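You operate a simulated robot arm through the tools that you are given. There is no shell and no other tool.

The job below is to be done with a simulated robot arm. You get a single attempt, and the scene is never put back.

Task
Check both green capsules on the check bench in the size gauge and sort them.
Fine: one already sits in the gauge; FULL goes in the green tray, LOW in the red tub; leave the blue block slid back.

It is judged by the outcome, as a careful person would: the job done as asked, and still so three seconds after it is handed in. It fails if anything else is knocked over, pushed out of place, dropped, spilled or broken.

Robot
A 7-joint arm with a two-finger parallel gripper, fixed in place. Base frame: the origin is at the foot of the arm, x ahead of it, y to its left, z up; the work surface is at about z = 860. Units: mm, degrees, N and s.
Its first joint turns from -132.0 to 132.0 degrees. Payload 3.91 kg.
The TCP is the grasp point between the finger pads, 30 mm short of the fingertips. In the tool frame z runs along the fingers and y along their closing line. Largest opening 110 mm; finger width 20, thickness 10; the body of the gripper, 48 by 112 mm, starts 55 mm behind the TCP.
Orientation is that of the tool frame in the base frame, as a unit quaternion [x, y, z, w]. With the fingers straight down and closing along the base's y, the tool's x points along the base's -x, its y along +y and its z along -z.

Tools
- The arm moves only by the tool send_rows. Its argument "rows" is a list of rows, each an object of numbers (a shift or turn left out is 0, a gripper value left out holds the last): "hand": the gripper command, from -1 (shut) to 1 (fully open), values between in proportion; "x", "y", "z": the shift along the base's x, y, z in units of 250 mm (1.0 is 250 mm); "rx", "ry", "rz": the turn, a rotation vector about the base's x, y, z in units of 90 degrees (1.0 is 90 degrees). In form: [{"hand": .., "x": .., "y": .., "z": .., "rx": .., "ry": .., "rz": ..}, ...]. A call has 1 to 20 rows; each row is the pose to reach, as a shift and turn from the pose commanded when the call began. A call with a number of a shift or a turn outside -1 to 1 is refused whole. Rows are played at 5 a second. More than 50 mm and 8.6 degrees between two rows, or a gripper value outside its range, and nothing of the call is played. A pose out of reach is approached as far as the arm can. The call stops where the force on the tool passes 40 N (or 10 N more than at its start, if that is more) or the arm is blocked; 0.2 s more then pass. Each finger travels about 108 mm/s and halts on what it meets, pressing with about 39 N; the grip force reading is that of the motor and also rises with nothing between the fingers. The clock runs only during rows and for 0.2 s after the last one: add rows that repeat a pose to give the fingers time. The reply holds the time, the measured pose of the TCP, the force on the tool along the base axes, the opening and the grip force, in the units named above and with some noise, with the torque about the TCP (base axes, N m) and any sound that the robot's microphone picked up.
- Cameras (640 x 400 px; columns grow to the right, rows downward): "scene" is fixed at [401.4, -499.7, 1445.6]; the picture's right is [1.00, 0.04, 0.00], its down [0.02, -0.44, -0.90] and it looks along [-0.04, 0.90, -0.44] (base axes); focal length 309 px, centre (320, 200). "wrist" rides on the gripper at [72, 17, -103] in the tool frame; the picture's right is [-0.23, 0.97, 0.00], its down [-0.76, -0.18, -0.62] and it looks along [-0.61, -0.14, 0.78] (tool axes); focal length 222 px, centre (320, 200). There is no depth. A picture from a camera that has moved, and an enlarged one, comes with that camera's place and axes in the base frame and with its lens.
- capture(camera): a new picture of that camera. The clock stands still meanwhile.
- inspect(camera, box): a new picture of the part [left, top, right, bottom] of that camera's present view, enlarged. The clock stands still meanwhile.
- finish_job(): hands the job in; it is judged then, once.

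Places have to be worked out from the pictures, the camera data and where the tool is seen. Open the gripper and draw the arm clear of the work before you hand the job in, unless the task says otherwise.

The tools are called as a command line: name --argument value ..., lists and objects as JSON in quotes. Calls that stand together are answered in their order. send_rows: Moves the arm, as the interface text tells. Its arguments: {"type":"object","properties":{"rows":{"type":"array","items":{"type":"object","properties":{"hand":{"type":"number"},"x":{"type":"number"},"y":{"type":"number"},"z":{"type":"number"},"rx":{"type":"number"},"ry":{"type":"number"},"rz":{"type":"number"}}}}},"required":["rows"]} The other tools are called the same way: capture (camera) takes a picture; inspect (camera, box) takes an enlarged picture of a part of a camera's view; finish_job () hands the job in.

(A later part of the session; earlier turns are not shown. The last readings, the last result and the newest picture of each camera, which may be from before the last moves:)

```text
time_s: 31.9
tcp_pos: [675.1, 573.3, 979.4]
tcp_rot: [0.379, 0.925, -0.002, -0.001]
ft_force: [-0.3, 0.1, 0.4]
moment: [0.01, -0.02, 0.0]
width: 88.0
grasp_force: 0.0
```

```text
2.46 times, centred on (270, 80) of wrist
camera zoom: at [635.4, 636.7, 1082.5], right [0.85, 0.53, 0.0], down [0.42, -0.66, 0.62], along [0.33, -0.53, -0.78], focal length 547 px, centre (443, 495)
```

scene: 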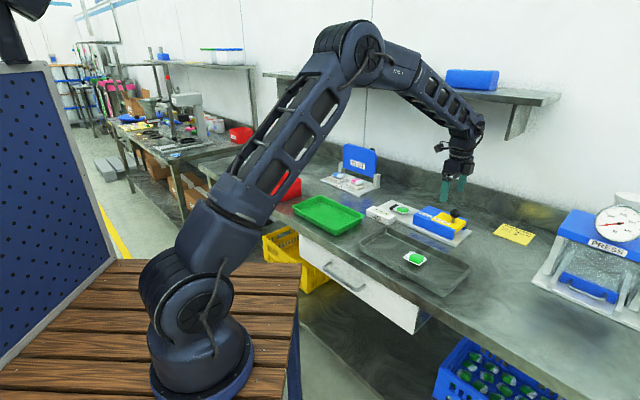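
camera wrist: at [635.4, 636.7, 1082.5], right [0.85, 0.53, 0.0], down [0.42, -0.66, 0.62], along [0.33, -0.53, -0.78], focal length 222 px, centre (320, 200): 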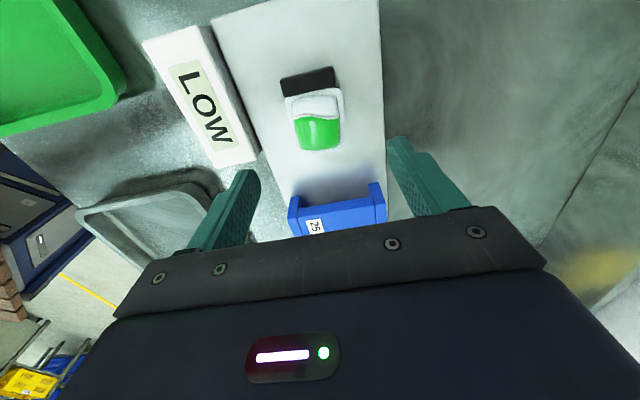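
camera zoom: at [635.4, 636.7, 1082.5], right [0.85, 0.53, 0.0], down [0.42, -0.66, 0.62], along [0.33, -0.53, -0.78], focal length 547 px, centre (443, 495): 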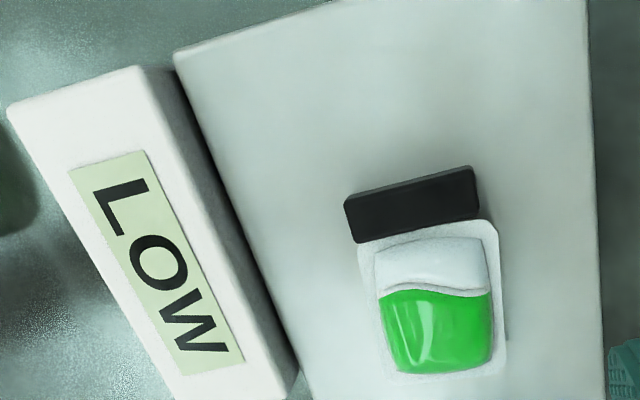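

The plate top is at z ≈ 872 and the capsule centre at about (674.7, 571), turned about 6° clockwise from the gauge axis. I align, narrow the opening to clear the SIZE box, and descend part of the way.

send_rows --rows '[{"hand": 0.31, "y": -0.0096, "rz": -0.035}, {"y": -0.0096, "rz": -0.067}, {"y": -0.0096, "z": -0.09, "rz": -0.067}, {"y": -0.0096, "z": -0.18, "rz": -0.067}, {"y": -0.0096, "z": -0.25, "rz": -0.067}, {"y": -0.0096, "z": -0.25, "rz": -0.067}]'

capture --camera "wrist"

inspect --camera "scene" --box '[360, 160, 460, 230]'

```text
time_s: 33.3
tcp_pos: [673.3, 570.9, 917.4]
tcp_rot: [0.427, 0.904, -0.002, -0.001]
ft_force: [0.3, 0.3, -0.1]
moment: [-0.03, -0.02, 0.0]
width: 72.4
grasp_force: 0.1
```

```text
taken
camera wrist: at [641.6, 638.1, 1020.9], right [0.9, 0.44, 0.0], down [0.35, -0.7, 0.62], along [0.27, -0.56, -0.78], focal length 222 px, centre (320, 200)
```

wrist: 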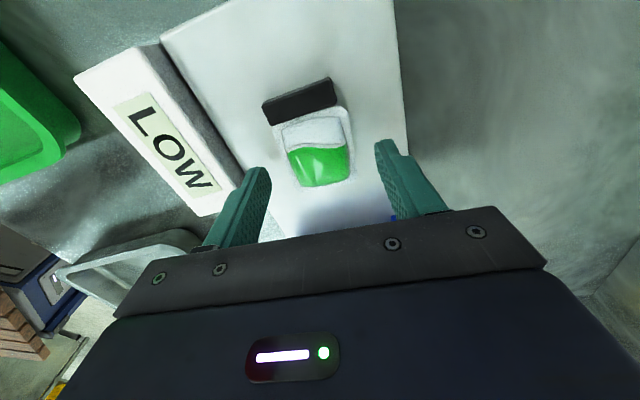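

```text
5.71 times, centred on (410, 195) of scene
camera zoom: at [401.4, -499.7, 1445.6], right [1.0, 0.04, 0.0], down [0.02, -0.44, -0.9], along [-0.04, 0.9, -0.44], focal length 1764 px, centre (-194, 229)
```

zoom: 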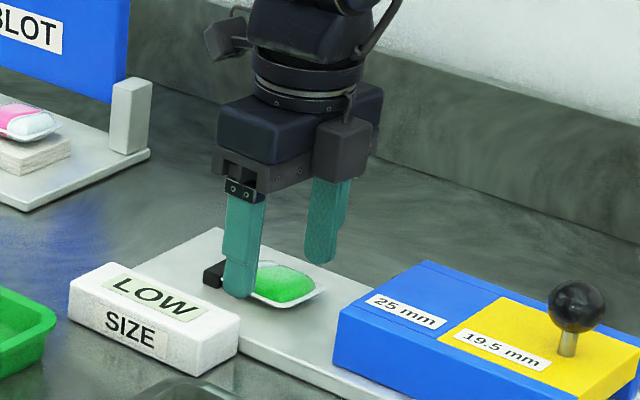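

The grasp line is centred across the capsule; I shift 2.5 mm along it, lower so the tips are about 3 mm above the plate, then close gradually.

send_rows --rows '[{"x": -0.0064, "y": 0.0077}, {"x": -0.0064, "y": 0.0077, "z": -0.03}, {"x": -0.0064, "y": 0.0077, "z": -0.048}, {"x": -0.0064, "y": 0.0077, "z": -0.048}, {"x": -0.0064, "y": 0.0077, "z": -0.048, "hand": -0.1}, {"x": -0.0064, "y": 0.0077, "z": -0.048, "hand": -0.2}, {"x": -0.0064, "y": 0.0077, "z": -0.048, "hand": -0.2}]'

capture --camera "wrist"

inspect --camera "scene" --box '[360, 160, 460, 230]'

```text
time_s: 34.9
tcp_pos: [674.3, 571.7, 906.4]
tcp_rot: [0.427, 0.904, -0.003, -0.001]
ft_force: [-0.1, -0.9, -0.6]
moment: [-0.01, -0.01, 0.02]
width: 44.1
grasp_force: 0.0
```

```text
taken
camera wrist: at [641.0, 640.1, 1008.8], right [0.9, 0.44, 0.0], down [0.35, -0.7, 0.62], along [0.27, -0.56, -0.78], focal length 222 px, centre (320, 200)
```

wrist: 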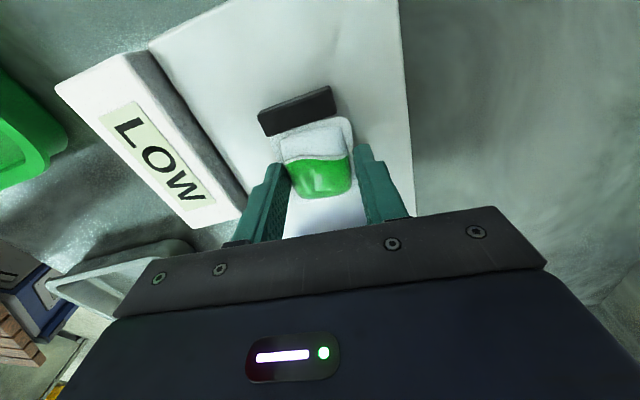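

```text
5.71 times, centred on (410, 195) of scene
camera zoom: at [401.4, -499.7, 1445.6], right [1.0, 0.04, 0.0], down [0.02, -0.44, -0.9], along [-0.04, 0.9, -0.44], focal length 1764 px, centre (-194, 229)
```

zoom: 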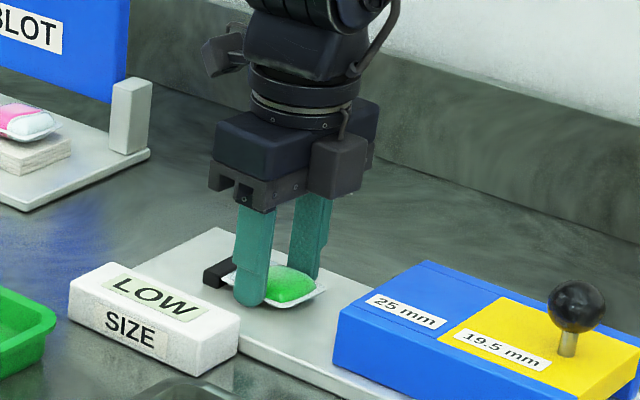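

No contact at 44 mm, so the tips straddle the body over the thin flange. I close on further toward 34 mm.

send_rows --rows '[{"hand": -0.3}, {"hand": -0.38}, {"hand": -0.38}, {"hand": -0.38}]'

inspect --camera "wrist" --box '[220, 70, 420, 230]'

```text
time_s: 35.9
tcp_pos: [674.1, 572.6, 906.1]
tcp_rot: [0.428, 0.904, -0.002, -0.001]
ft_force: [0.3, -0.2, 1.5]
moment: [-0.03, 0.02, 0.0]
width: 40.8
grasp_force: 38.9
```

```text
2.50 times, centred on (320, 150) of wrist
camera zoom: at [640.9, 640.1, 1008.9], right [0.9, 0.44, 0.0], down [0.35, -0.7, 0.62], along [0.27, -0.56, -0.78], focal length 555 px, centre (320, 325)
```

zoom: 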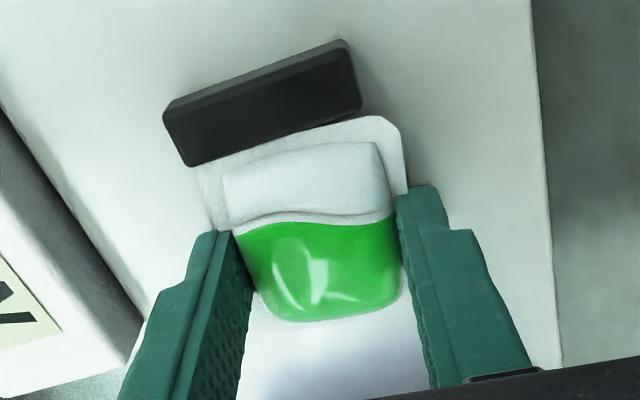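

The capsule is held at 40.8 mm. I lift it slowly straight up and check.

send_rows --rows '[{"z": 0.03}, {"z": 0.07}, {"z": 0.12}, {"z": 0.12}]'

inspect --camera "scene" --box '[360, 160, 460, 230]'

```text
time_s: 36.9
tcp_pos: [673.3, 571.8, 935.3]
tcp_rot: [0.427, 0.904, -0.002, 0.0]
ft_force: [0.6, 0.4, -0.6]
moment: [0.0, -0.02, -0.01]
width: 40.8
grasp_force: 38.9
```

```text
5.71 times, centred on (410, 195) of scene
camera zoom: at [401.4, -499.7, 1445.6], right [1.0, 0.04, 0.0], down [0.02, -0.44, -0.9], along [-0.04, 0.9, -0.44], focal length 1764 px, centre (-194, 229)
```

zoom: 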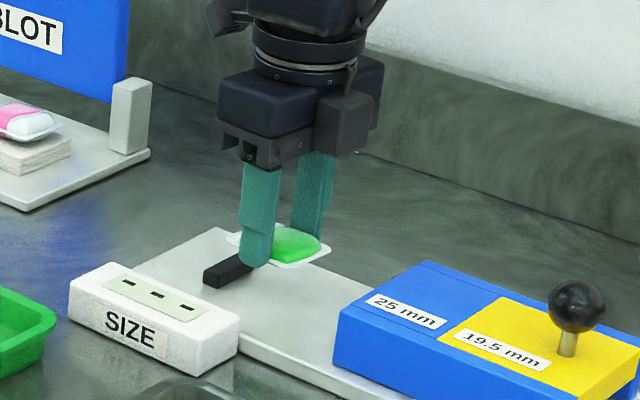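

The capsule came up cleanly and the display reset to dashes. I rise to a safe height and begin carrying it toward the red tub, turning the wrist back as I go.

send_rows --rows '[{"z": 0.14}, {"z": 0.28}, {"z": 0.42}, {"x": -0.16, "y": 0.06, "z": 0.42, "rz": 0.05}, {"x": -0.33, "y": 0.12, "z": 0.42, "rz": 0.1}, {"x": -0.5, "y": 0.18, "z": 0.42, "rz": 0.15}, {"x": -0.67, "y": 0.24, "z": 0.42, "rz": 0.2}, {"x": -0.84, "y": 0.3, "z": 0.42, "rz": 0.25}, {"x": -1.0, "y": 0.36, "z": 0.42, "rz": 0.3}, {"x": -1.0, "y": 0.36, "z": 0.42, "rz": 0.3}]'

capture --camera "wrist"

capture --camera "scene"

```text
time_s: 39.1
tcp_pos: [423.2, 663.2, 1038.6]
tcp_rot: [0.204, 0.979, -0.003, 0.0]
ft_force: [-0.6, 0.3, 0.1]
moment: [0.03, 0.02, 0.0]
width: 40.9
grasp_force: 39.3
```

```text
taken
camera wrist: at [363.1, 708.4, 1142.0], right [0.6, 0.8, 0.0], down [0.63, -0.46, 0.62], along [0.5, -0.38, -0.78], focal length 222 px, centre (320, 200)
```

wrist: 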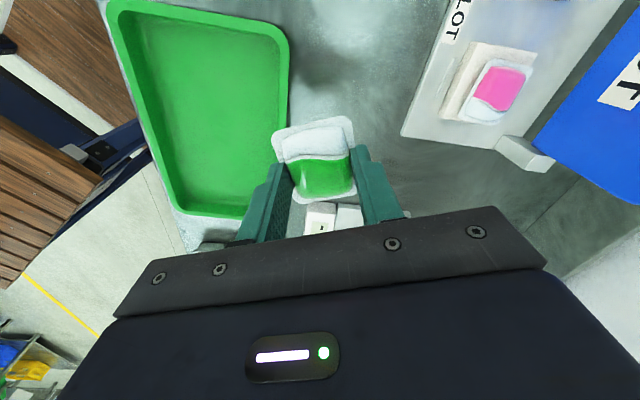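

```text
taken
```

scene: 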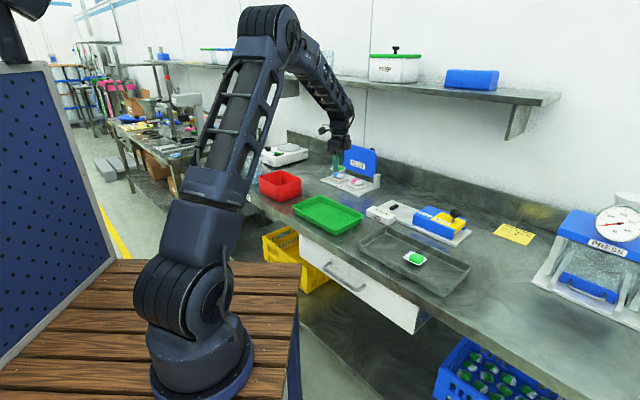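

The green tray centre is near (350, 547). I continue toward the red tub, still high, and look again.

send_rows --rows '[{"x": -0.15, "y": 0.08, "rz": 0.04}, {"x": -0.3, "y": 0.16, "rz": 0.08}, {"x": -0.45, "y": 0.24, "rz": 0.12}, {"x": -0.6, "y": 0.32, "rz": 0.16}, {"x": -0.76, "y": 0.4, "rz": 0.2}, {"x": -0.76, "y": 0.4, "rz": 0.2}]'

capture --camera "wrist"

inspect --camera "scene" --box '[230, 110, 390, 220]'

```text
time_s: 40.5
tcp_pos: [233.5, 761.6, 1041.8]
tcp_rot: [0.047, 0.999, -0.002, 0.0]
ft_force: [-0.1, 0.0, -0.4]
moment: [0.0, -0.01, 0.0]
width: 40.4
grasp_force: 39.0
```

```text
taken
camera wrist: at [162.8, 787.3, 1144.1], right [0.32, 0.95, 0.0], down [0.74, -0.25, 0.62], along [0.59, -0.2, -0.78], focal length 222 px, centre (320, 200)
```

wrist: 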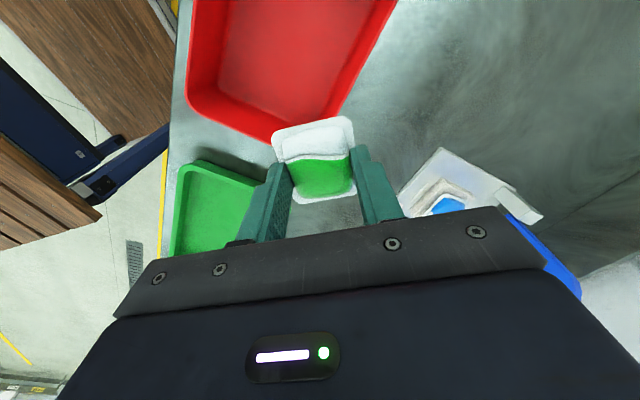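

```text
3.64 times, centred on (310, 165) of scene
camera zoom: at [401.4, -499.7, 1445.6], right [1.0, 0.04, 0.0], down [0.02, -0.44, -0.9], along [-0.04, 0.9, -0.44], focal length 1123 px, centre (356, 327)
```

zoom: 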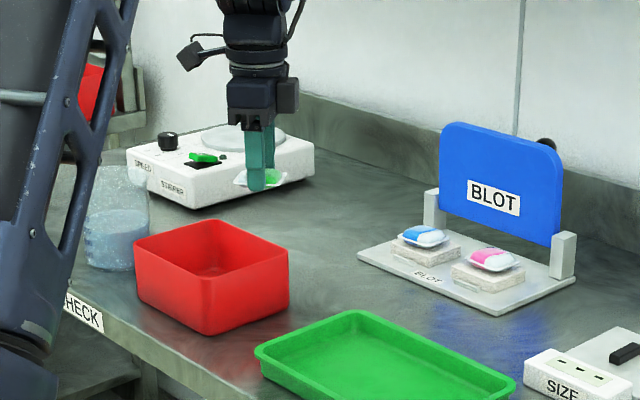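

From both cameras the tub rim spans corners about (175,658), (264,737), (155,842), (77,745), centre about (167,748), rim height about 930. I move over the centre and check before lowering.

send_rows --rows '[{"x": -0.13, "y": -0.027}, {"x": -0.27, "y": -0.054}, {"x": -0.27, "y": -0.054, "z": -0.1}, {"x": -0.27, "y": -0.054, "z": -0.1}]'

capture --camera "wrist"

inspect --camera "scene" --box '[230, 110, 390, 220]'

```text
time_s: 41.5
tcp_pos: [167.8, 748.8, 1017.2]
tcp_rot: [0.049, 0.999, -0.002, 0.0]
ft_force: [0.9, 0.0, -0.2]
moment: [0.0, 0.02, 0.0]
width: 40.7
grasp_force: 38.5
```

```text
taken
camera wrist: at [95.6, 773.6, 1118.7], right [0.32, 0.95, 0.0], down [0.74, -0.25, 0.62], along [0.59, -0.2, -0.78], focal length 222 px, centre (320, 200)
```

wrist: 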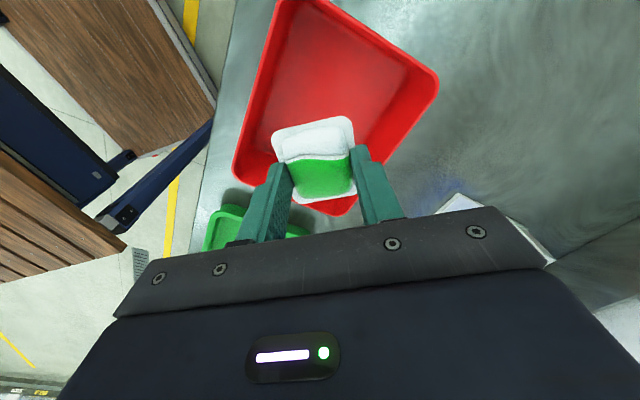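

```text
3.64 times, centred on (310, 165) of scene
camera zoom: at [401.4, -499.7, 1445.6], right [1.0, 0.04, 0.0], down [0.02, -0.44, -0.9], along [-0.04, 0.9, -0.44], focal length 1123 px, centre (356, 327)
```

zoom: 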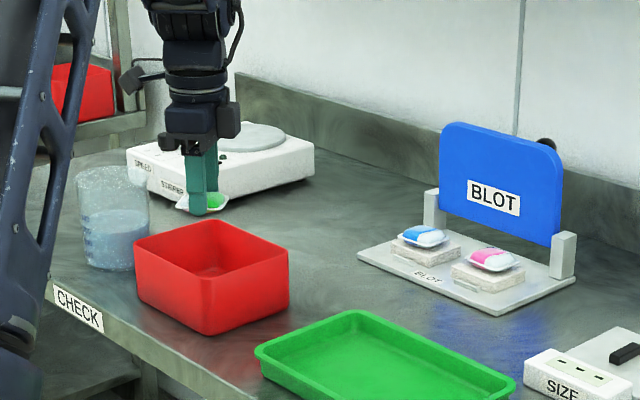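

The gripper is centred over the tub as calculated. I lower so the capsule is just above the tub floor, then check before releasing.

send_rows --rows '[{"z": -0.14}, {"z": -0.28}, {"z": -0.38}, {"z": -0.43}, {"z": -0.45}, {"z": -0.45}]'

capture --camera "wrist"

inspect --camera "scene" --box '[230, 110, 390, 220]'

```text
time_s: 42.9
tcp_pos: [166.3, 748.9, 904.8]
tcp_rot: [0.049, 0.999, -0.002, 0.0]
ft_force: [-0.8, 0.5, -0.9]
moment: [0.0, -0.03, -0.01]
width: 40.6
grasp_force: 38.8
```

```text
taken
camera wrist: at [95.3, 773.7, 1005.9], right [0.32, 0.95, 0.0], down [0.74, -0.25, 0.62], along [0.59, -0.2, -0.78], focal length 222 px, centre (320, 200)
```

wrist: 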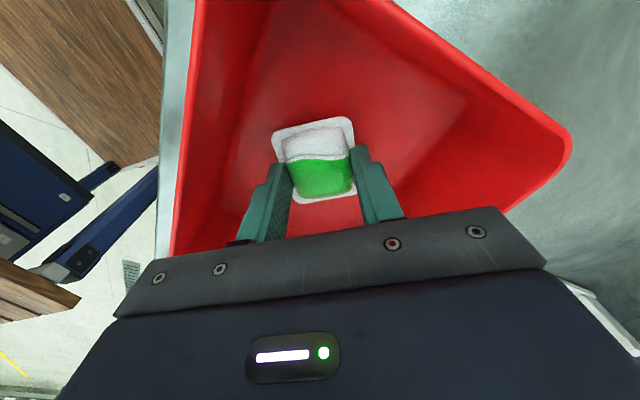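

```text
3.64 times, centred on (310, 165) of scene
camera zoom: at [401.4, -499.7, 1445.6], right [1.0, 0.04, 0.0], down [0.02, -0.44, -0.9], along [-0.04, 0.9, -0.44], focal length 1123 px, centre (356, 327)
```

zoom: 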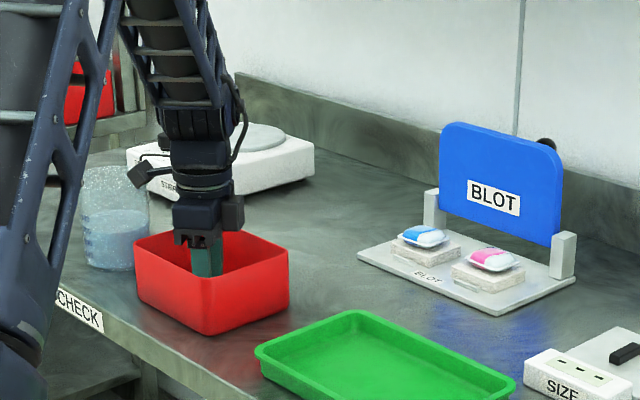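

The capsule is about 6–9 mm above the tub floor; I lower 5 mm more and then open gently.

send_rows --rows '[{"z": -0.012}, {"z": -0.02}, {"z": -0.02}, {"z": -0.02, "hand": -0.1}, {"z": -0.02, "hand": 0.05}, {"z": -0.02, "hand": 0.1}, {"z": -0.02, "hand": 0.1}]'

capture --camera "wrist"

```text
time_s: 44.5
tcp_pos: [166.5, 746.8, 898.7]
tcp_rot: [0.049, 0.999, -0.003, 0.0]
ft_force: [-0.4, -0.2, -0.1]
moment: [0.0, 0.03, 0.0]
width: 60.4
grasp_force: 0.1
```

```text
taken
camera wrist: at [95.4, 773.5, 1000.9], right [0.32, 0.95, 0.0], down [0.74, -0.25, 0.62], along [0.59, -0.2, -0.78], focal length 222 px, centre (320, 200)
```

wrist: 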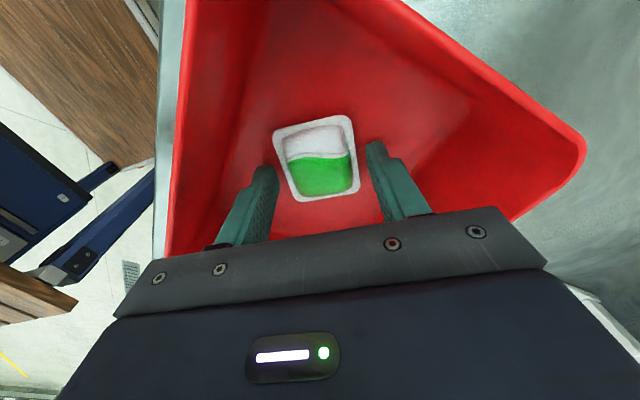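

The capsule lies flat in the red tub. I rise straight out and head for the second capsule in the grey tray.

send_rows --rows '[{"z": 0.14}, {"z": 0.28}, {"z": 0.42}, {"z": 0.565}, {"x": 0.13, "y": -0.125, "z": 0.565, "rz": -0.03}, {"x": 0.26, "y": -0.25, "z": 0.565, "rz": -0.06}, {"x": 0.39, "y": -0.375, "z": 0.565, "rz": -0.09}, {"x": 0.52, "y": -0.5, "z": 0.565, "rz": -0.12}, {"x": 0.65, "y": -0.625, "z": 0.565, "rz": -0.15}, {"x": 0.78, "y": -0.75, "z": 0.565, "rz": -0.18}, {"x": 0.91, "y": -0.875, "z": 0.565, "rz": -0.21}, {"x": 1.0, "y": -1.0, "z": 0.565, "rz": -0.24}]'

inspect --camera "scene" --box '[230, 110, 390, 220]'

```text
time_s: 47.1
tcp_pos: [413.8, 498.6, 1040.3]
tcp_rot: [0.235, 0.972, -0.003, -0.001]
ft_force: [-1.1, 0.5, -0.3]
moment: [0.02, -0.04, 0.0]
width: 60.7
grasp_force: 0.0
```

```text
3.64 times, centred on (310, 165) of scene
camera zoom: at [401.4, -499.7, 1445.6], right [1.0, 0.04, 0.0], down [0.02, -0.44, -0.9], along [-0.04, 0.9, -0.44], focal length 1123 px, centre (356, 327)
```

zoom: 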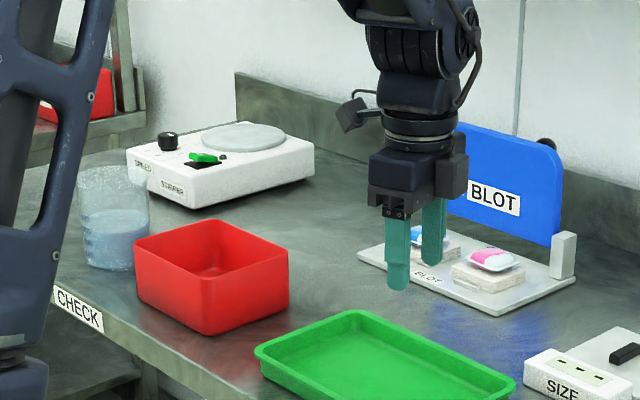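

The tub and everything nearby are undisturbed. I move on over the grey tray.

send_rows --rows '[{"x": 0.13, "y": -0.12, "rz": -0.03}, {"x": 0.26, "y": -0.24, "rz": -0.06}, {"x": 0.39, "y": -0.36, "rz": -0.09}, {"x": 0.52, "y": -0.48, "rz": -0.12}, {"x": 0.65, "y": -0.6, "rz": -0.15}, {"x": 0.78, "y": -0.72, "rz": -0.18}, {"x": 0.905, "y": -0.835, "rz": -0.2}, {"x": 0.905, "y": -0.835, "rz": -0.2}]'

capture --camera "wrist"

capture --camera "scene"

```text
time_s: 48.9
tcp_pos: [641.1, 290.2, 1038.3]
tcp_rot: [0.384, 0.923, -0.003, -0.001]
ft_force: [-0.3, 0.1, 0.0]
moment: [-0.04, 0.04, -0.02]
width: 60.3
grasp_force: 0.1
```

```text
taken
camera wrist: at [603.0, 353.7, 1141.5], right [0.85, 0.53, 0.0], down [0.41, -0.66, 0.62], along [0.32, -0.53, -0.78], focal length 222 px, centre (320, 200)
```

wrist: 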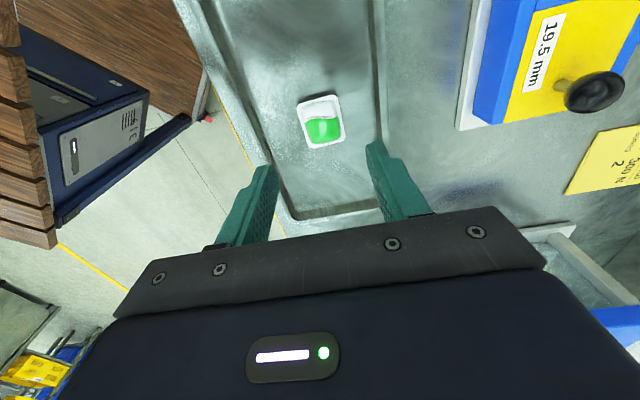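

```text
taken
```

scene: 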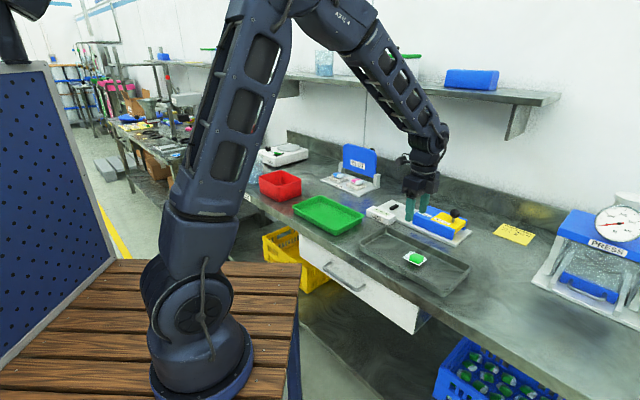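

The second capsule is at about (655.6, 272), nearly aligned with the gripper. I move over it, open to 72 mm and descend partway for a check.

send_rows --rows '[{"hand": 0.31, "x": 0.058, "y": -0.0736, "rz": 0.02}, {"x": 0.058, "y": -0.0736, "z": -0.14, "rz": 0.02}, {"x": 0.058, "y": -0.0736, "z": -0.28, "rz": 0.02}, {"x": 0.058, "y": -0.0736, "z": -0.4, "rz": 0.02}, {"x": 0.058, "y": -0.0736, "z": -0.46, "rz": 0.02}, {"x": 0.058, "y": -0.0736, "z": -0.46, "rz": 0.02}]'

capture --camera "wrist"

inspect --camera "scene" --box '[360, 200, 480, 290]'

```text
time_s: 50.3
tcp_pos: [657.6, 271.7, 924.3]
tcp_rot: [0.37, 0.929, -0.002, -0.001]
ft_force: [-0.8, 0.5, 0.9]
moment: [0.01, -0.03, -0.02]
width: 72.2
grasp_force: 0.0
```

```text
taken
camera wrist: at [616.9, 334.4, 1026.0], right [0.83, 0.55, 0.0], down [0.43, -0.65, 0.62], along [0.34, -0.52, -0.78], focal length 222 px, centre (320, 200)
```

wrist: 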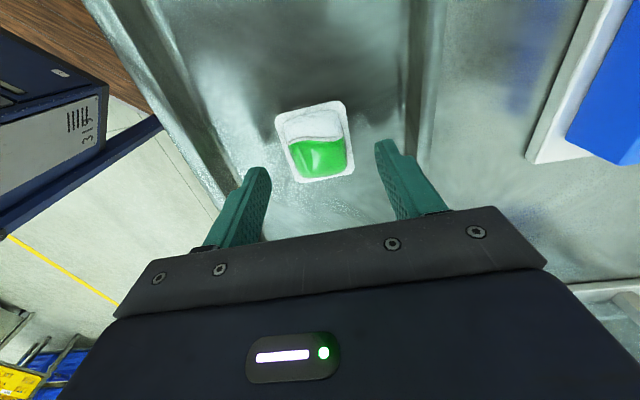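

```text
4.44 times, centred on (420, 245) of scene
camera zoom: at [401.4, -499.7, 1445.6], right [1.0, 0.04, 0.0], down [0.02, -0.44, -0.9], along [-0.04, 0.9, -0.44], focal length 1372 px, centre (-124, 0)
```

zoom: 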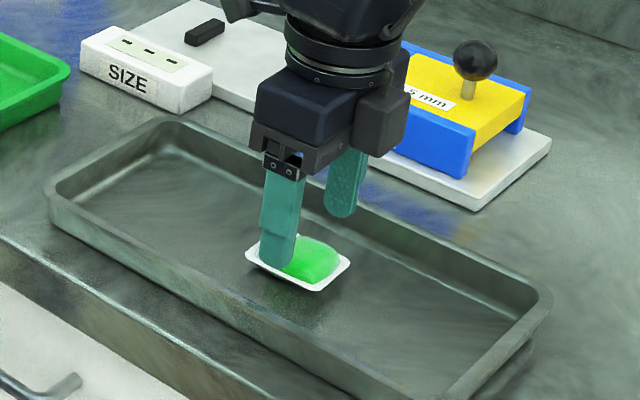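

The capsule is centred within 3–4 mm; I correct, lower until the tips are just above the tray floor, and close gradually.

send_rows --rows '[{"x": -0.015, "y": 0.003}, {"x": -0.015, "y": 0.003, "z": -0.05}, {"x": -0.015, "y": 0.003, "z": -0.085}, {"x": -0.015, "y": 0.003, "z": -0.1}, {"x": -0.015, "y": 0.003, "z": -0.1}]'

inspect --camera "wrist" --box '[220, 70, 420, 230]'

inspect --camera "scene" --box '[380, 220, 460, 280]'

```text
time_s: 51.5
tcp_pos: [653.3, 272.6, 898.9]
tcp_rot: [0.37, 0.929, -0.002, -0.001]
ft_force: [0.0, -0.4, -0.4]
moment: [-0.02, 0.0, 0.01]
width: 72.1
grasp_force: 0.0
```

```text
2.50 times, centred on (320, 150) of wrist
camera zoom: at [612.3, 335.6, 1002.1], right [0.83, 0.55, 0.0], down [0.43, -0.65, 0.62], along [0.34, -0.52, -0.78], focal length 555 px, centre (320, 325)
```

zoom: 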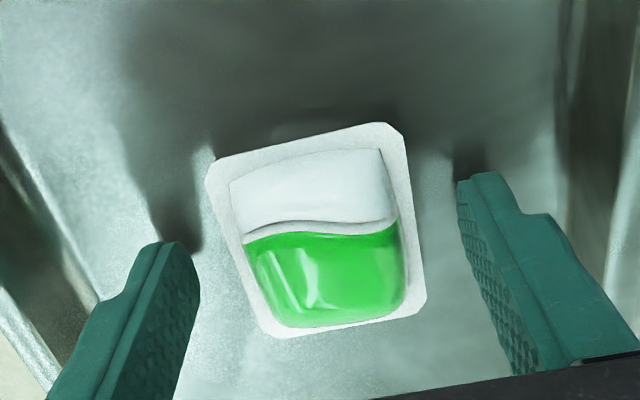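

```text
6.67 times, centred on (420, 250) of scene
camera zoom: at [401.4, -499.7, 1445.6], right [1.0, 0.04, 0.0], down [0.02, -0.44, -0.9], along [-0.04, 0.9, -0.44], focal length 2058 px, centre (-347, -133)
```

zoom: 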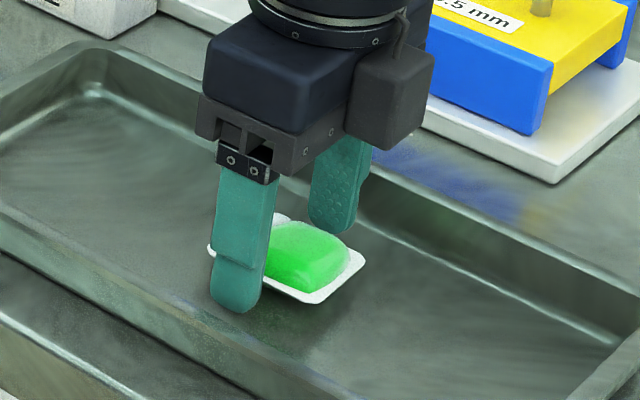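

Fingers straddle it well. I close in steps as with the first one.

send_rows --rows '[{"hand": 0.0}, {"hand": -0.2}, {"hand": -0.3}, {"hand": -0.38}, {"hand": -0.38}, {"hand": -0.38}]'

inspect --camera "wrist" --box '[220, 70, 420, 230]'

```text
time_s: 52.9
tcp_pos: [653.4, 271.7, 899.3]
tcp_rot: [0.37, 0.929, -0.002, -0.001]
ft_force: [-0.3, 0.4, -0.5]
moment: [0.01, -0.02, -0.04]
width: 41.1
grasp_force: 39.0
```

```text
2.50 times, centred on (320, 150) of wrist
camera zoom: at [612.3, 335.6, 1002.2], right [0.83, 0.55, 0.0], down [0.43, -0.65, 0.62], along [0.34, -0.52, -0.78], focal length 555 px, centre (320, 325)
```

zoom: 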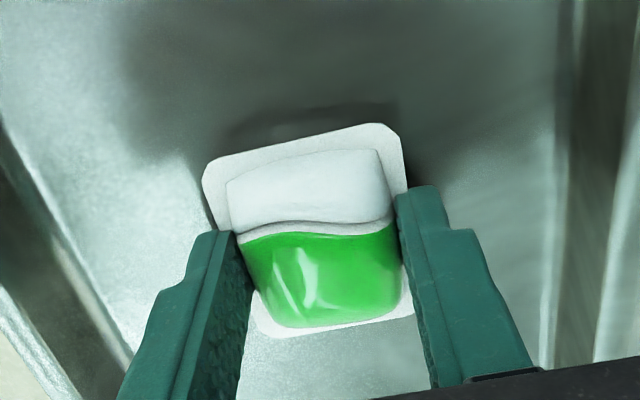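

Held at 41.1 mm. I lift it slowly and check it comes up clean.

send_rows --rows '[{"z": 0.03}, {"z": 0.08}, {"z": 0.16}, {"z": 0.28}, {"z": 0.4}, {"z": 0.4}]'

inspect --camera "scene" --box '[360, 180, 480, 270]'

inspect --camera "wrist" --box '[220, 70, 420, 230]'

```text
time_s: 54.3
tcp_pos: [654.2, 271.9, 999.5]
tcp_rot: [0.37, 0.929, -0.002, 0.0]
ft_force: [-0.3, -0.7, -0.4]
moment: [0.02, 0.02, 0.02]
width: 40.8
grasp_force: 39.0
```

```text
4.44 times, centred on (420, 225) of scene
camera zoom: at [401.4, -499.7, 1445.6], right [1.0, 0.04, 0.0], down [0.02, -0.44, -0.9], along [-0.04, 0.9, -0.44], focal length 1372 px, centre (-124, 89)
```

zoom: 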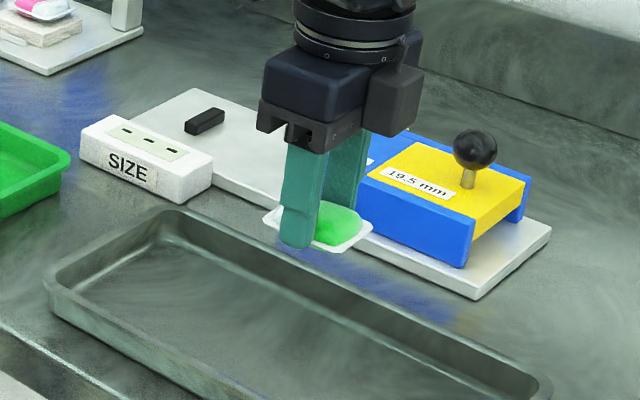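

```text
2.50 times, centred on (320, 150) of wrist
camera zoom: at [612.2, 335.0, 1102.3], right [0.83, 0.55, 0.0], down [0.43, -0.65, 0.62], along [0.34, -0.52, -0.78], focal length 555 px, centre (320, 325)
```

zoom: 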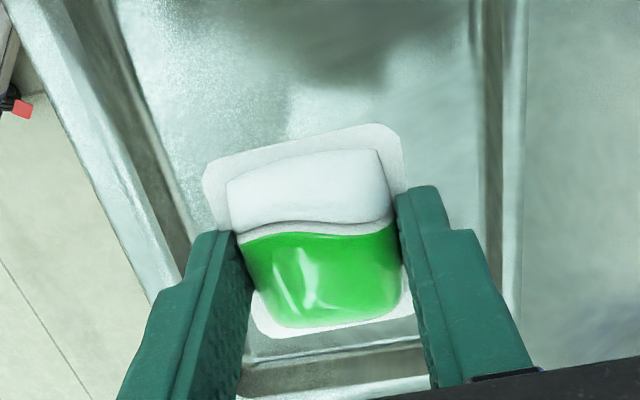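

Held steadily. I carry it toward the gauge at this height.

send_rows --rows '[{"x": 0.01, "y": 0.19, "rz": -0.006}, {"x": 0.02, "y": 0.38, "rz": -0.012}, {"x": 0.035, "y": 0.57, "rz": -0.012}, {"x": 0.05, "y": 0.76, "rz": -0.012}, {"x": 0.06, "y": 0.95, "rz": -0.012}, {"x": 0.06, "y": 0.95, "rz": -0.012}]'

send_rows --rows '[{"x": 0.008, "y": 0.13}, {"x": 0.015, "y": 0.26}, {"x": 0.015, "y": 0.26}]'

capture --camera "wrist"

inspect --camera "scene" --box '[350, 140, 490, 250]'

```text
time_s: 55.7
tcp_pos: [669.8, 508.4, 999.2]
tcp_rot: [0.379, 0.926, -0.002, 0.0]
ft_force: [0.2, -0.1, -0.1]
moment: [0.0, 0.03, 0.02]
width: 41.1
grasp_force: 39.2
```

```text
time_s: 56.5
tcp_pos: [672.5, 574.6, 998.6]
tcp_rot: [0.378, 0.926, -0.003, -0.001]
ft_force: [-0.2, -0.3, -0.6]
moment: [0.0, 0.01, -0.02]
width: 40.9
grasp_force: 39.2
```

```text
taken
camera wrist: at [632.2, 638.9, 1101.2], right [0.84, 0.54, 0.0], down [0.42, -0.66, 0.62], along [0.33, -0.53, -0.78], focal length 222 px, centre (320, 200)
```

wrist: 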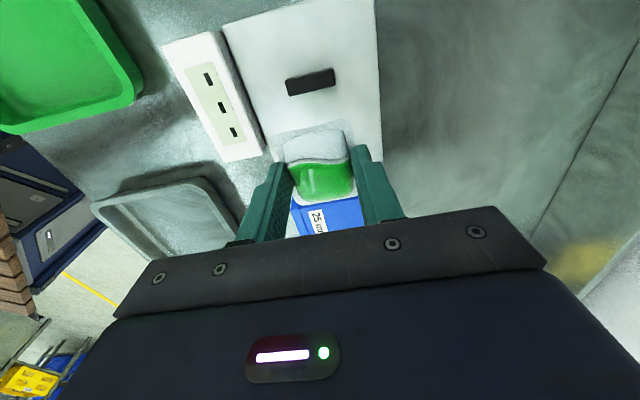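

```text
3.64 times, centred on (420, 195) of scene
camera zoom: at [401.4, -499.7, 1445.6], right [1.0, 0.04, 0.0], down [0.02, -0.44, -0.9], along [-0.04, 0.9, -0.44], focal length 1123 px, centre (-44, 218)
```

zoom: 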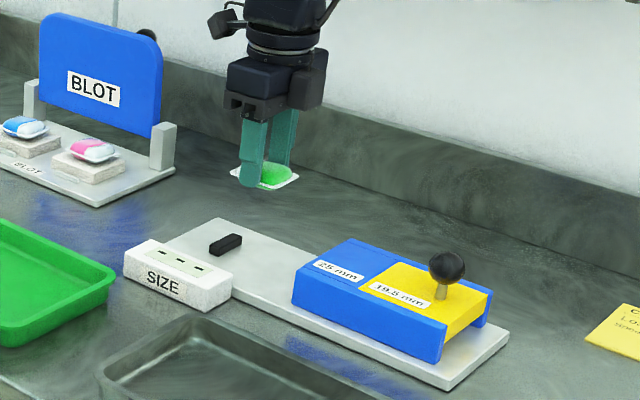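

I descend to about 18 mm above the plate, backed off 4 mm from the stop, and check the alignment.

send_rows --rows '[{"x": 0.011, "y": -0.011, "z": -0.1}, {"x": 0.011, "y": -0.011, "z": -0.2}, {"x": 0.011, "y": -0.011, "z": -0.29}, {"x": 0.011, "y": -0.011, "z": -0.29}]'

inspect --camera "wrist" --box '[220, 70, 420, 230]'

inspect --camera "scene" --box '[360, 160, 460, 230]'

```text
time_s: 57.5
tcp_pos: [675.4, 572.3, 925.6]
tcp_rot: [0.379, 0.926, -0.002, -0.001]
ft_force: [0.1, -0.3, -0.8]
moment: [0.0, 0.01, 0.0]
width: 41.2
grasp_force: 39.5
```

```text
2.50 times, centred on (320, 150) of wrist
camera zoom: at [634.9, 636.0, 1028.4], right [0.84, 0.54, 0.0], down [0.42, -0.66, 0.62], along [0.33, -0.53, -0.78], focal length 555 px, centre (320, 325)
```

zoom: 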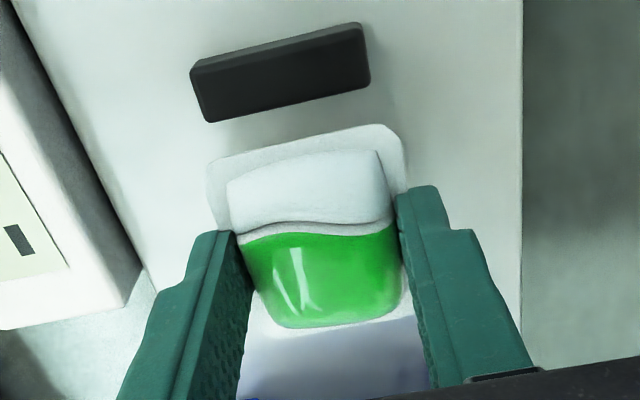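

```text
5.71 times, centred on (410, 195) of scene
camera zoom: at [401.4, -499.7, 1445.6], right [1.0, 0.04, 0.0], down [0.02, -0.44, -0.9], along [-0.04, 0.9, -0.44], focal length 1764 px, centre (-194, 229)
```

zoom: 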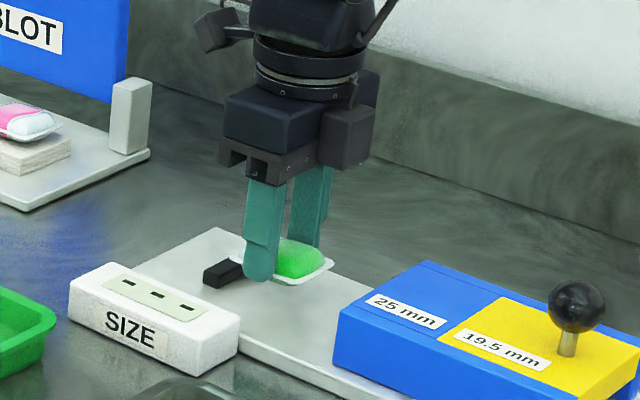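

Nicely parallel to the stop with a small gap. I lower slowly to just above the plate while watching the vertical force.

send_rows --rows '[{"z": -0.03}, {"z": -0.05}, {"z": -0.062}, {"z": -0.062}]'

inspect --camera "wrist" --box '[220, 70, 420, 230]'

inspect --camera "scene" --box '[380, 180, 440, 222]'

```text
time_s: 58.5
tcp_pos: [674.9, 571.4, 911.7]
tcp_rot: [0.379, 0.925, -0.003, 0.0]
ft_force: [-0.9, 0.3, -1.0]
moment: [0.0, -0.02, 0.01]
width: 41.1
grasp_force: 39.3
```

```text
2.50 times, centred on (320, 150) of wrist
camera zoom: at [635.1, 636.1, 1013.6], right [0.84, 0.54, 0.0], down [0.42, -0.66, 0.62], along [0.33, -0.53, -0.78], focal length 555 px, centre (320, 325)
```

zoom: 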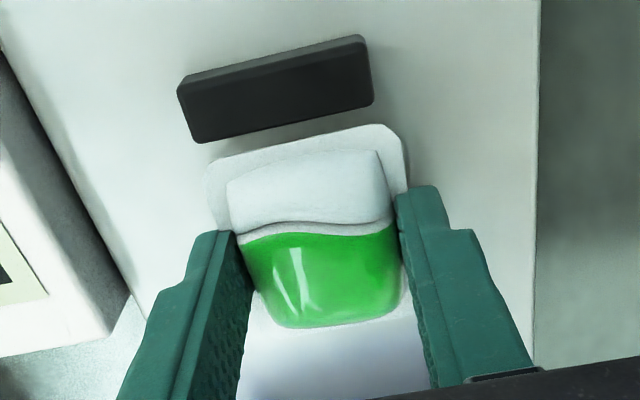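

```text
9.52 times, centred on (410, 201) of scene
camera zoom: at [401.4, -499.7, 1445.6], right [1.0, 0.04, 0.0], down [0.02, -0.44, -0.9], along [-0.04, 0.9, -0.44], focal length 2941 px, centre (-537, 190)
```

zoom: 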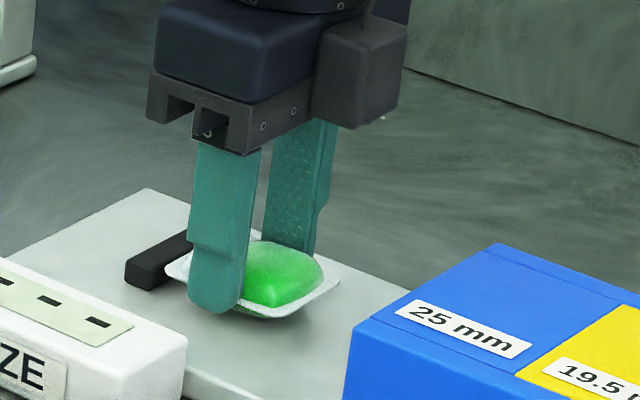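

There is still a 3–4 mm gap to the stop. I close most of it and lower the last millimetres one at a time.

send_rows --rows '[{"x": -0.008, "y": 0.008}, {"x": -0.008, "y": 0.008, "z": -0.004}, {"x": -0.008, "y": 0.008, "z": -0.008}, {"x": -0.008, "y": 0.008, "z": -0.01}, {"x": -0.008, "y": 0.008, "z": -0.01}]'

```text
time_s: 59.7
tcp_pos: [672.9, 573.8, 909.9]
tcp_rot: [0.378, 0.926, -0.001, -0.001]
ft_force: [0.2, 0.9, 6.0]
moment: [0.02, 0.03, -0.02]
width: 40.9
grasp_force: 38.9
```

A 6 N upward force shows the capsule is resting on the plate. I open the fingers to release it.

send_rows --rows '[{"hand": -0.15}, {"hand": 0.1}, {"hand": 0.28}, {"hand": 0.28}]'

inspect --camera "wrist" --box '[220, 70, 420, 230]'

inspect --camera "scene" --box '[370, 180, 450, 230]'

```text
time_s: 60.7
tcp_pos: [672.4, 575.0, 909.4]
tcp_rot: [0.379, 0.925, -0.002, -0.001]
ft_force: [0.1, 0.5, -0.5]
moment: [0.04, -0.03, -0.01]
width: 70.4
grasp_force: 0.1
```

```text
2.50 times, centred on (320, 150) of wrist
camera zoom: at [632.8, 637.9, 1011.7], right [0.84, 0.54, 0.0], down [0.42, -0.66, 0.62], along [0.33, -0.53, -0.78], focal length 555 px, centre (320, 325)
```

zoom: 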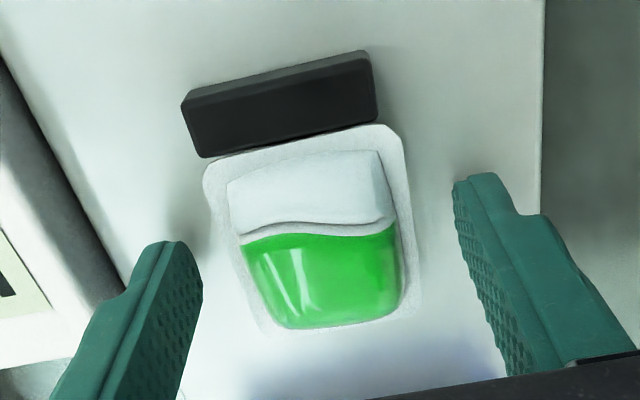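

```text
8.00 times, centred on (410, 205) of scene
camera zoom: at [401.4, -499.7, 1445.6], right [1.0, 0.04, 0.0], down [0.02, -0.44, -0.9], along [-0.04, 0.9, -0.44], focal length 2470 px, centre (-400, 160)
```

zoom: 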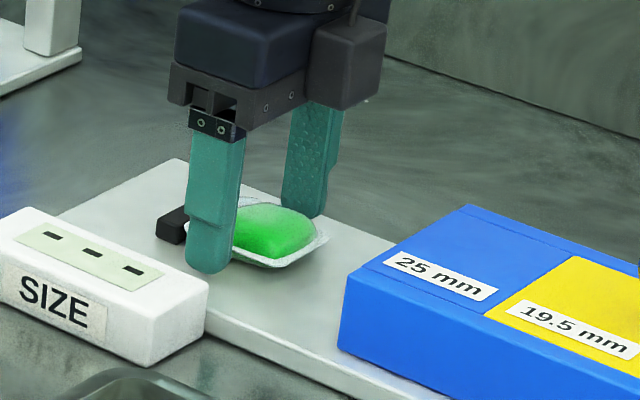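

The capsule sits neatly against the stop. I rise, open wider and return over the knob.

send_rows --rows '[{"z": 0.1}, {"z": 0.28}, {"z": 0.48, "hand": 0.65}, {"x": 0.115, "y": -0.117, "z": 0.48}, {"x": 0.23, "y": -0.234, "z": 0.48}, {"x": 0.345, "y": -0.351, "z": 0.48}, {"x": 0.46, "y": -0.468, "z": 0.48}, {"x": 0.574, "y": -0.585, "z": 0.48}, {"x": 0.574, "y": -0.585, "z": 0.48}]'

capture --camera "wrist"

inspect --camera "scene" --box '[350, 140, 490, 250]'

```text
time_s: 62.7
tcp_pos: [816.8, 427.3, 1029.0]
tcp_rot: [0.379, 0.925, -0.002, -0.001]
ft_force: [0.1, -0.5, 0.2]
moment: [0.0, 0.01, 0.02]
width: 90.8
grasp_force: 0.1
```

```text
taken
camera wrist: at [777.7, 491.8, 1131.5], right [0.84, 0.54, 0.0], down [0.42, -0.66, 0.62], along [0.33, -0.53, -0.78], focal length 222 px, centre (320, 200)
```

wrist: 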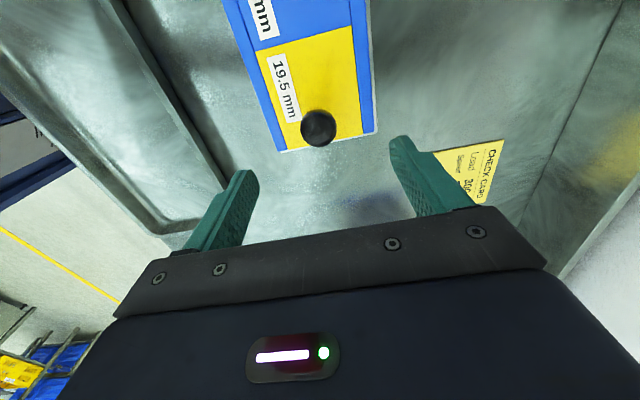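

```text
3.64 times, centred on (420, 195) of scene
camera zoom: at [401.4, -499.7, 1445.6], right [1.0, 0.04, 0.0], down [0.02, -0.44, -0.9], along [-0.04, 0.9, -0.44], focal length 1123 px, centre (-44, 218)
```

zoom: 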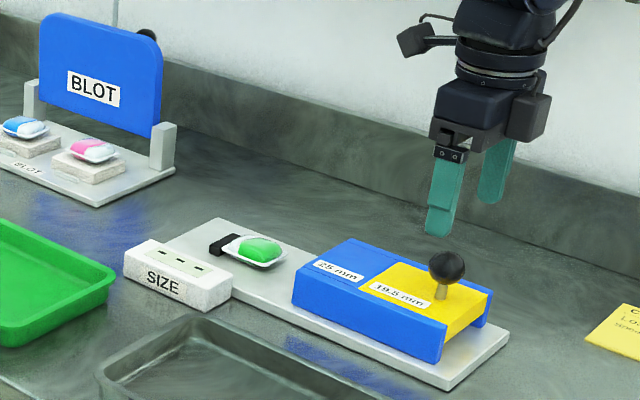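

I lower onto the knob with a 1.5 mm correction and grip it as before.

send_rows --rows '[{"x": -0.004, "y": 0.004, "z": -0.12}, {"x": -0.004, "y": 0.004, "z": -0.24}, {"x": -0.004, "y": 0.004, "z": -0.332}, {"x": -0.004, "y": 0.004, "z": -0.332}, {"x": -0.004, "y": 0.004, "z": -0.332, "hand": -0.3}, {"x": -0.004, "y": 0.004, "z": -0.332, "hand": -0.6}, {"x": -0.004, "y": 0.004, "z": -0.332}, {"x": -0.004, "y": 0.004, "z": -0.332}]'

capture --camera "wrist"

```text
time_s: 64.5
tcp_pos: [815.4, 428.2, 946.6]
tcp_rot: [0.378, 0.926, -0.003, -0.002]
ft_force: [1.9, 2.5, -3.9]
moment: [0.02, 0.0, 0.0]
width: 31.2
grasp_force: 44.7
```

```text
taken
camera wrist: at [775.2, 493.2, 1049.9], right [0.84, 0.54, -0.01], down [0.42, -0.66, 0.62], along [0.33, -0.53, -0.78], focal length 222 px, centre (320, 200)
```

wrist: 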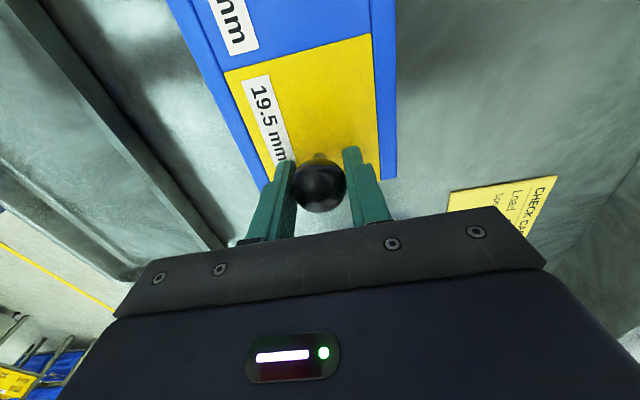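

Good grip, little load. I slide the block toward the capsule, first 32 mm.

send_rows --rows '[{"x": -0.0227, "y": 0.0225}, {"x": -0.0454, "y": 0.045}, {"x": -0.068, "y": 0.0676}, {"x": -0.0907, "y": 0.0902}, {"x": -0.0907, "y": 0.0902}]'

```text
time_s: 65.7
tcp_pos: [792.7, 450.9, 948.0]
tcp_rot: [0.379, 0.926, -0.001, -0.001]
ft_force: [2.4, 2.0, 4.3]
moment: [-0.01, -0.02, 0.06]
width: 31.0
grasp_force: 45.2
```

Very low loads. Another 32 mm.

send_rows --rows '[{"x": -0.0227, "y": 0.0225}, {"x": -0.0454, "y": 0.045}, {"x": -0.068, "y": 0.0676}, {"x": -0.0907, "y": 0.0902}, {"x": -0.0907, "y": 0.0902}]'

inspect --camera "scene" --box '[350, 160, 490, 250]'

```text
time_s: 66.9
tcp_pos: [769.8, 473.4, 947.1]
tcp_rot: [0.379, 0.925, -0.001, -0.001]
ft_force: [5.2, 5.8, 20.0]
moment: [0.02, -0.05, 0.01]
width: 30.9
grasp_force: 44.5
```

```text
4.44 times, centred on (420, 205) of scene
camera zoom: at [401.4, -499.7, 1445.6], right [1.0, 0.04, 0.0], down [0.02, -0.44, -0.9], along [-0.04, 0.9, -0.44], focal length 1372 px, centre (-124, 178)
```

zoom: 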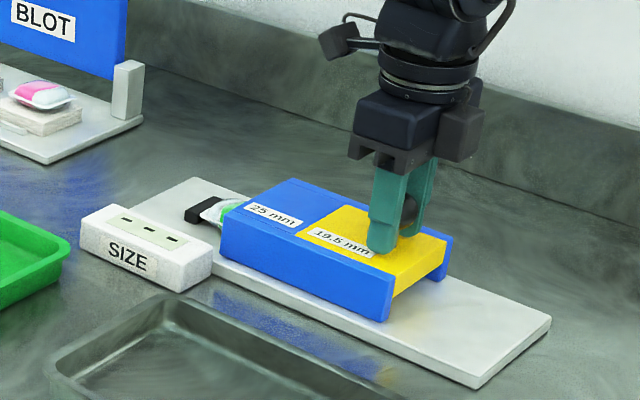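

Vertical load is 20 N, so I raise 1 mm and go a further 24 mm.

send_rows --rows '[{"z": 0.004, "x": 0.001, "y": 0.001}, {"x": -0.0217, "y": 0.0235, "z": 0.004}, {"x": -0.0444, "y": 0.046, "z": 0.004}, {"x": -0.067, "y": 0.0686, "z": 0.004}, {"x": -0.067, "y": 0.0686, "z": 0.004}]'

inspect --camera "scene" --box '[350, 160, 490, 250]'

```text
time_s: 68.1
tcp_pos: [753.8, 491.3, 946.4]
tcp_rot: [0.379, 0.925, -0.002, -0.001]
ft_force: [4.2, 3.7, 17.0]
moment: [-0.01, -0.05, 0.06]
width: 31.2
grasp_force: 45.5
```

```text
4.44 times, centred on (420, 205) of scene
camera zoom: at [401.4, -499.7, 1445.6], right [1.0, 0.04, 0.0], down [0.02, -0.44, -0.9], along [-0.04, 0.9, -0.44], focal length 1372 px, centre (-124, 178)
```

zoom: 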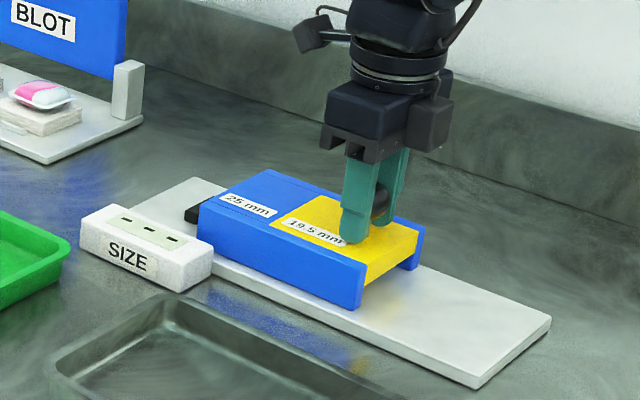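

Travel about 89 mm. From here I use slow 2 mm rows, raising another 0.8 mm to ease the vertical load.

send_rows --rows '[{"z": 0.003}, {"x": -0.0057, "y": 0.0056, "z": 0.003}, {"x": -0.0114, "y": 0.0112, "z": 0.003}, {"x": -0.0171, "y": 0.0169, "z": 0.003}, {"x": -0.0228, "y": 0.0225, "z": 0.003}, {"x": -0.0284, "y": 0.0281, "z": 0.003}, {"x": -0.0284, "y": 0.0281, "z": 0.003}]'

inspect --camera "scene" --box '[350, 160, 490, 250]'

```text
time_s: 69.7
tcp_pos: [746.2, 498.1, 947.2]
tcp_rot: [0.378, 0.926, -0.003, 0.0]
ft_force: [3.3, 3.2, -3.8]
moment: [-0.05, -0.08, 0.01]
width: 31.1
grasp_force: 44.8
```

```text
4.44 times, centred on (420, 205) of scene
camera zoom: at [401.4, -499.7, 1445.6], right [1.0, 0.04, 0.0], down [0.02, -0.44, -0.9], along [-0.04, 0.9, -0.44], focal length 1372 px, centre (-124, 178)
```

zoom: 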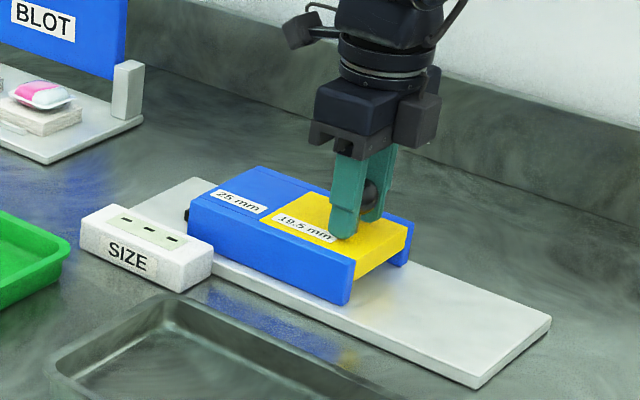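

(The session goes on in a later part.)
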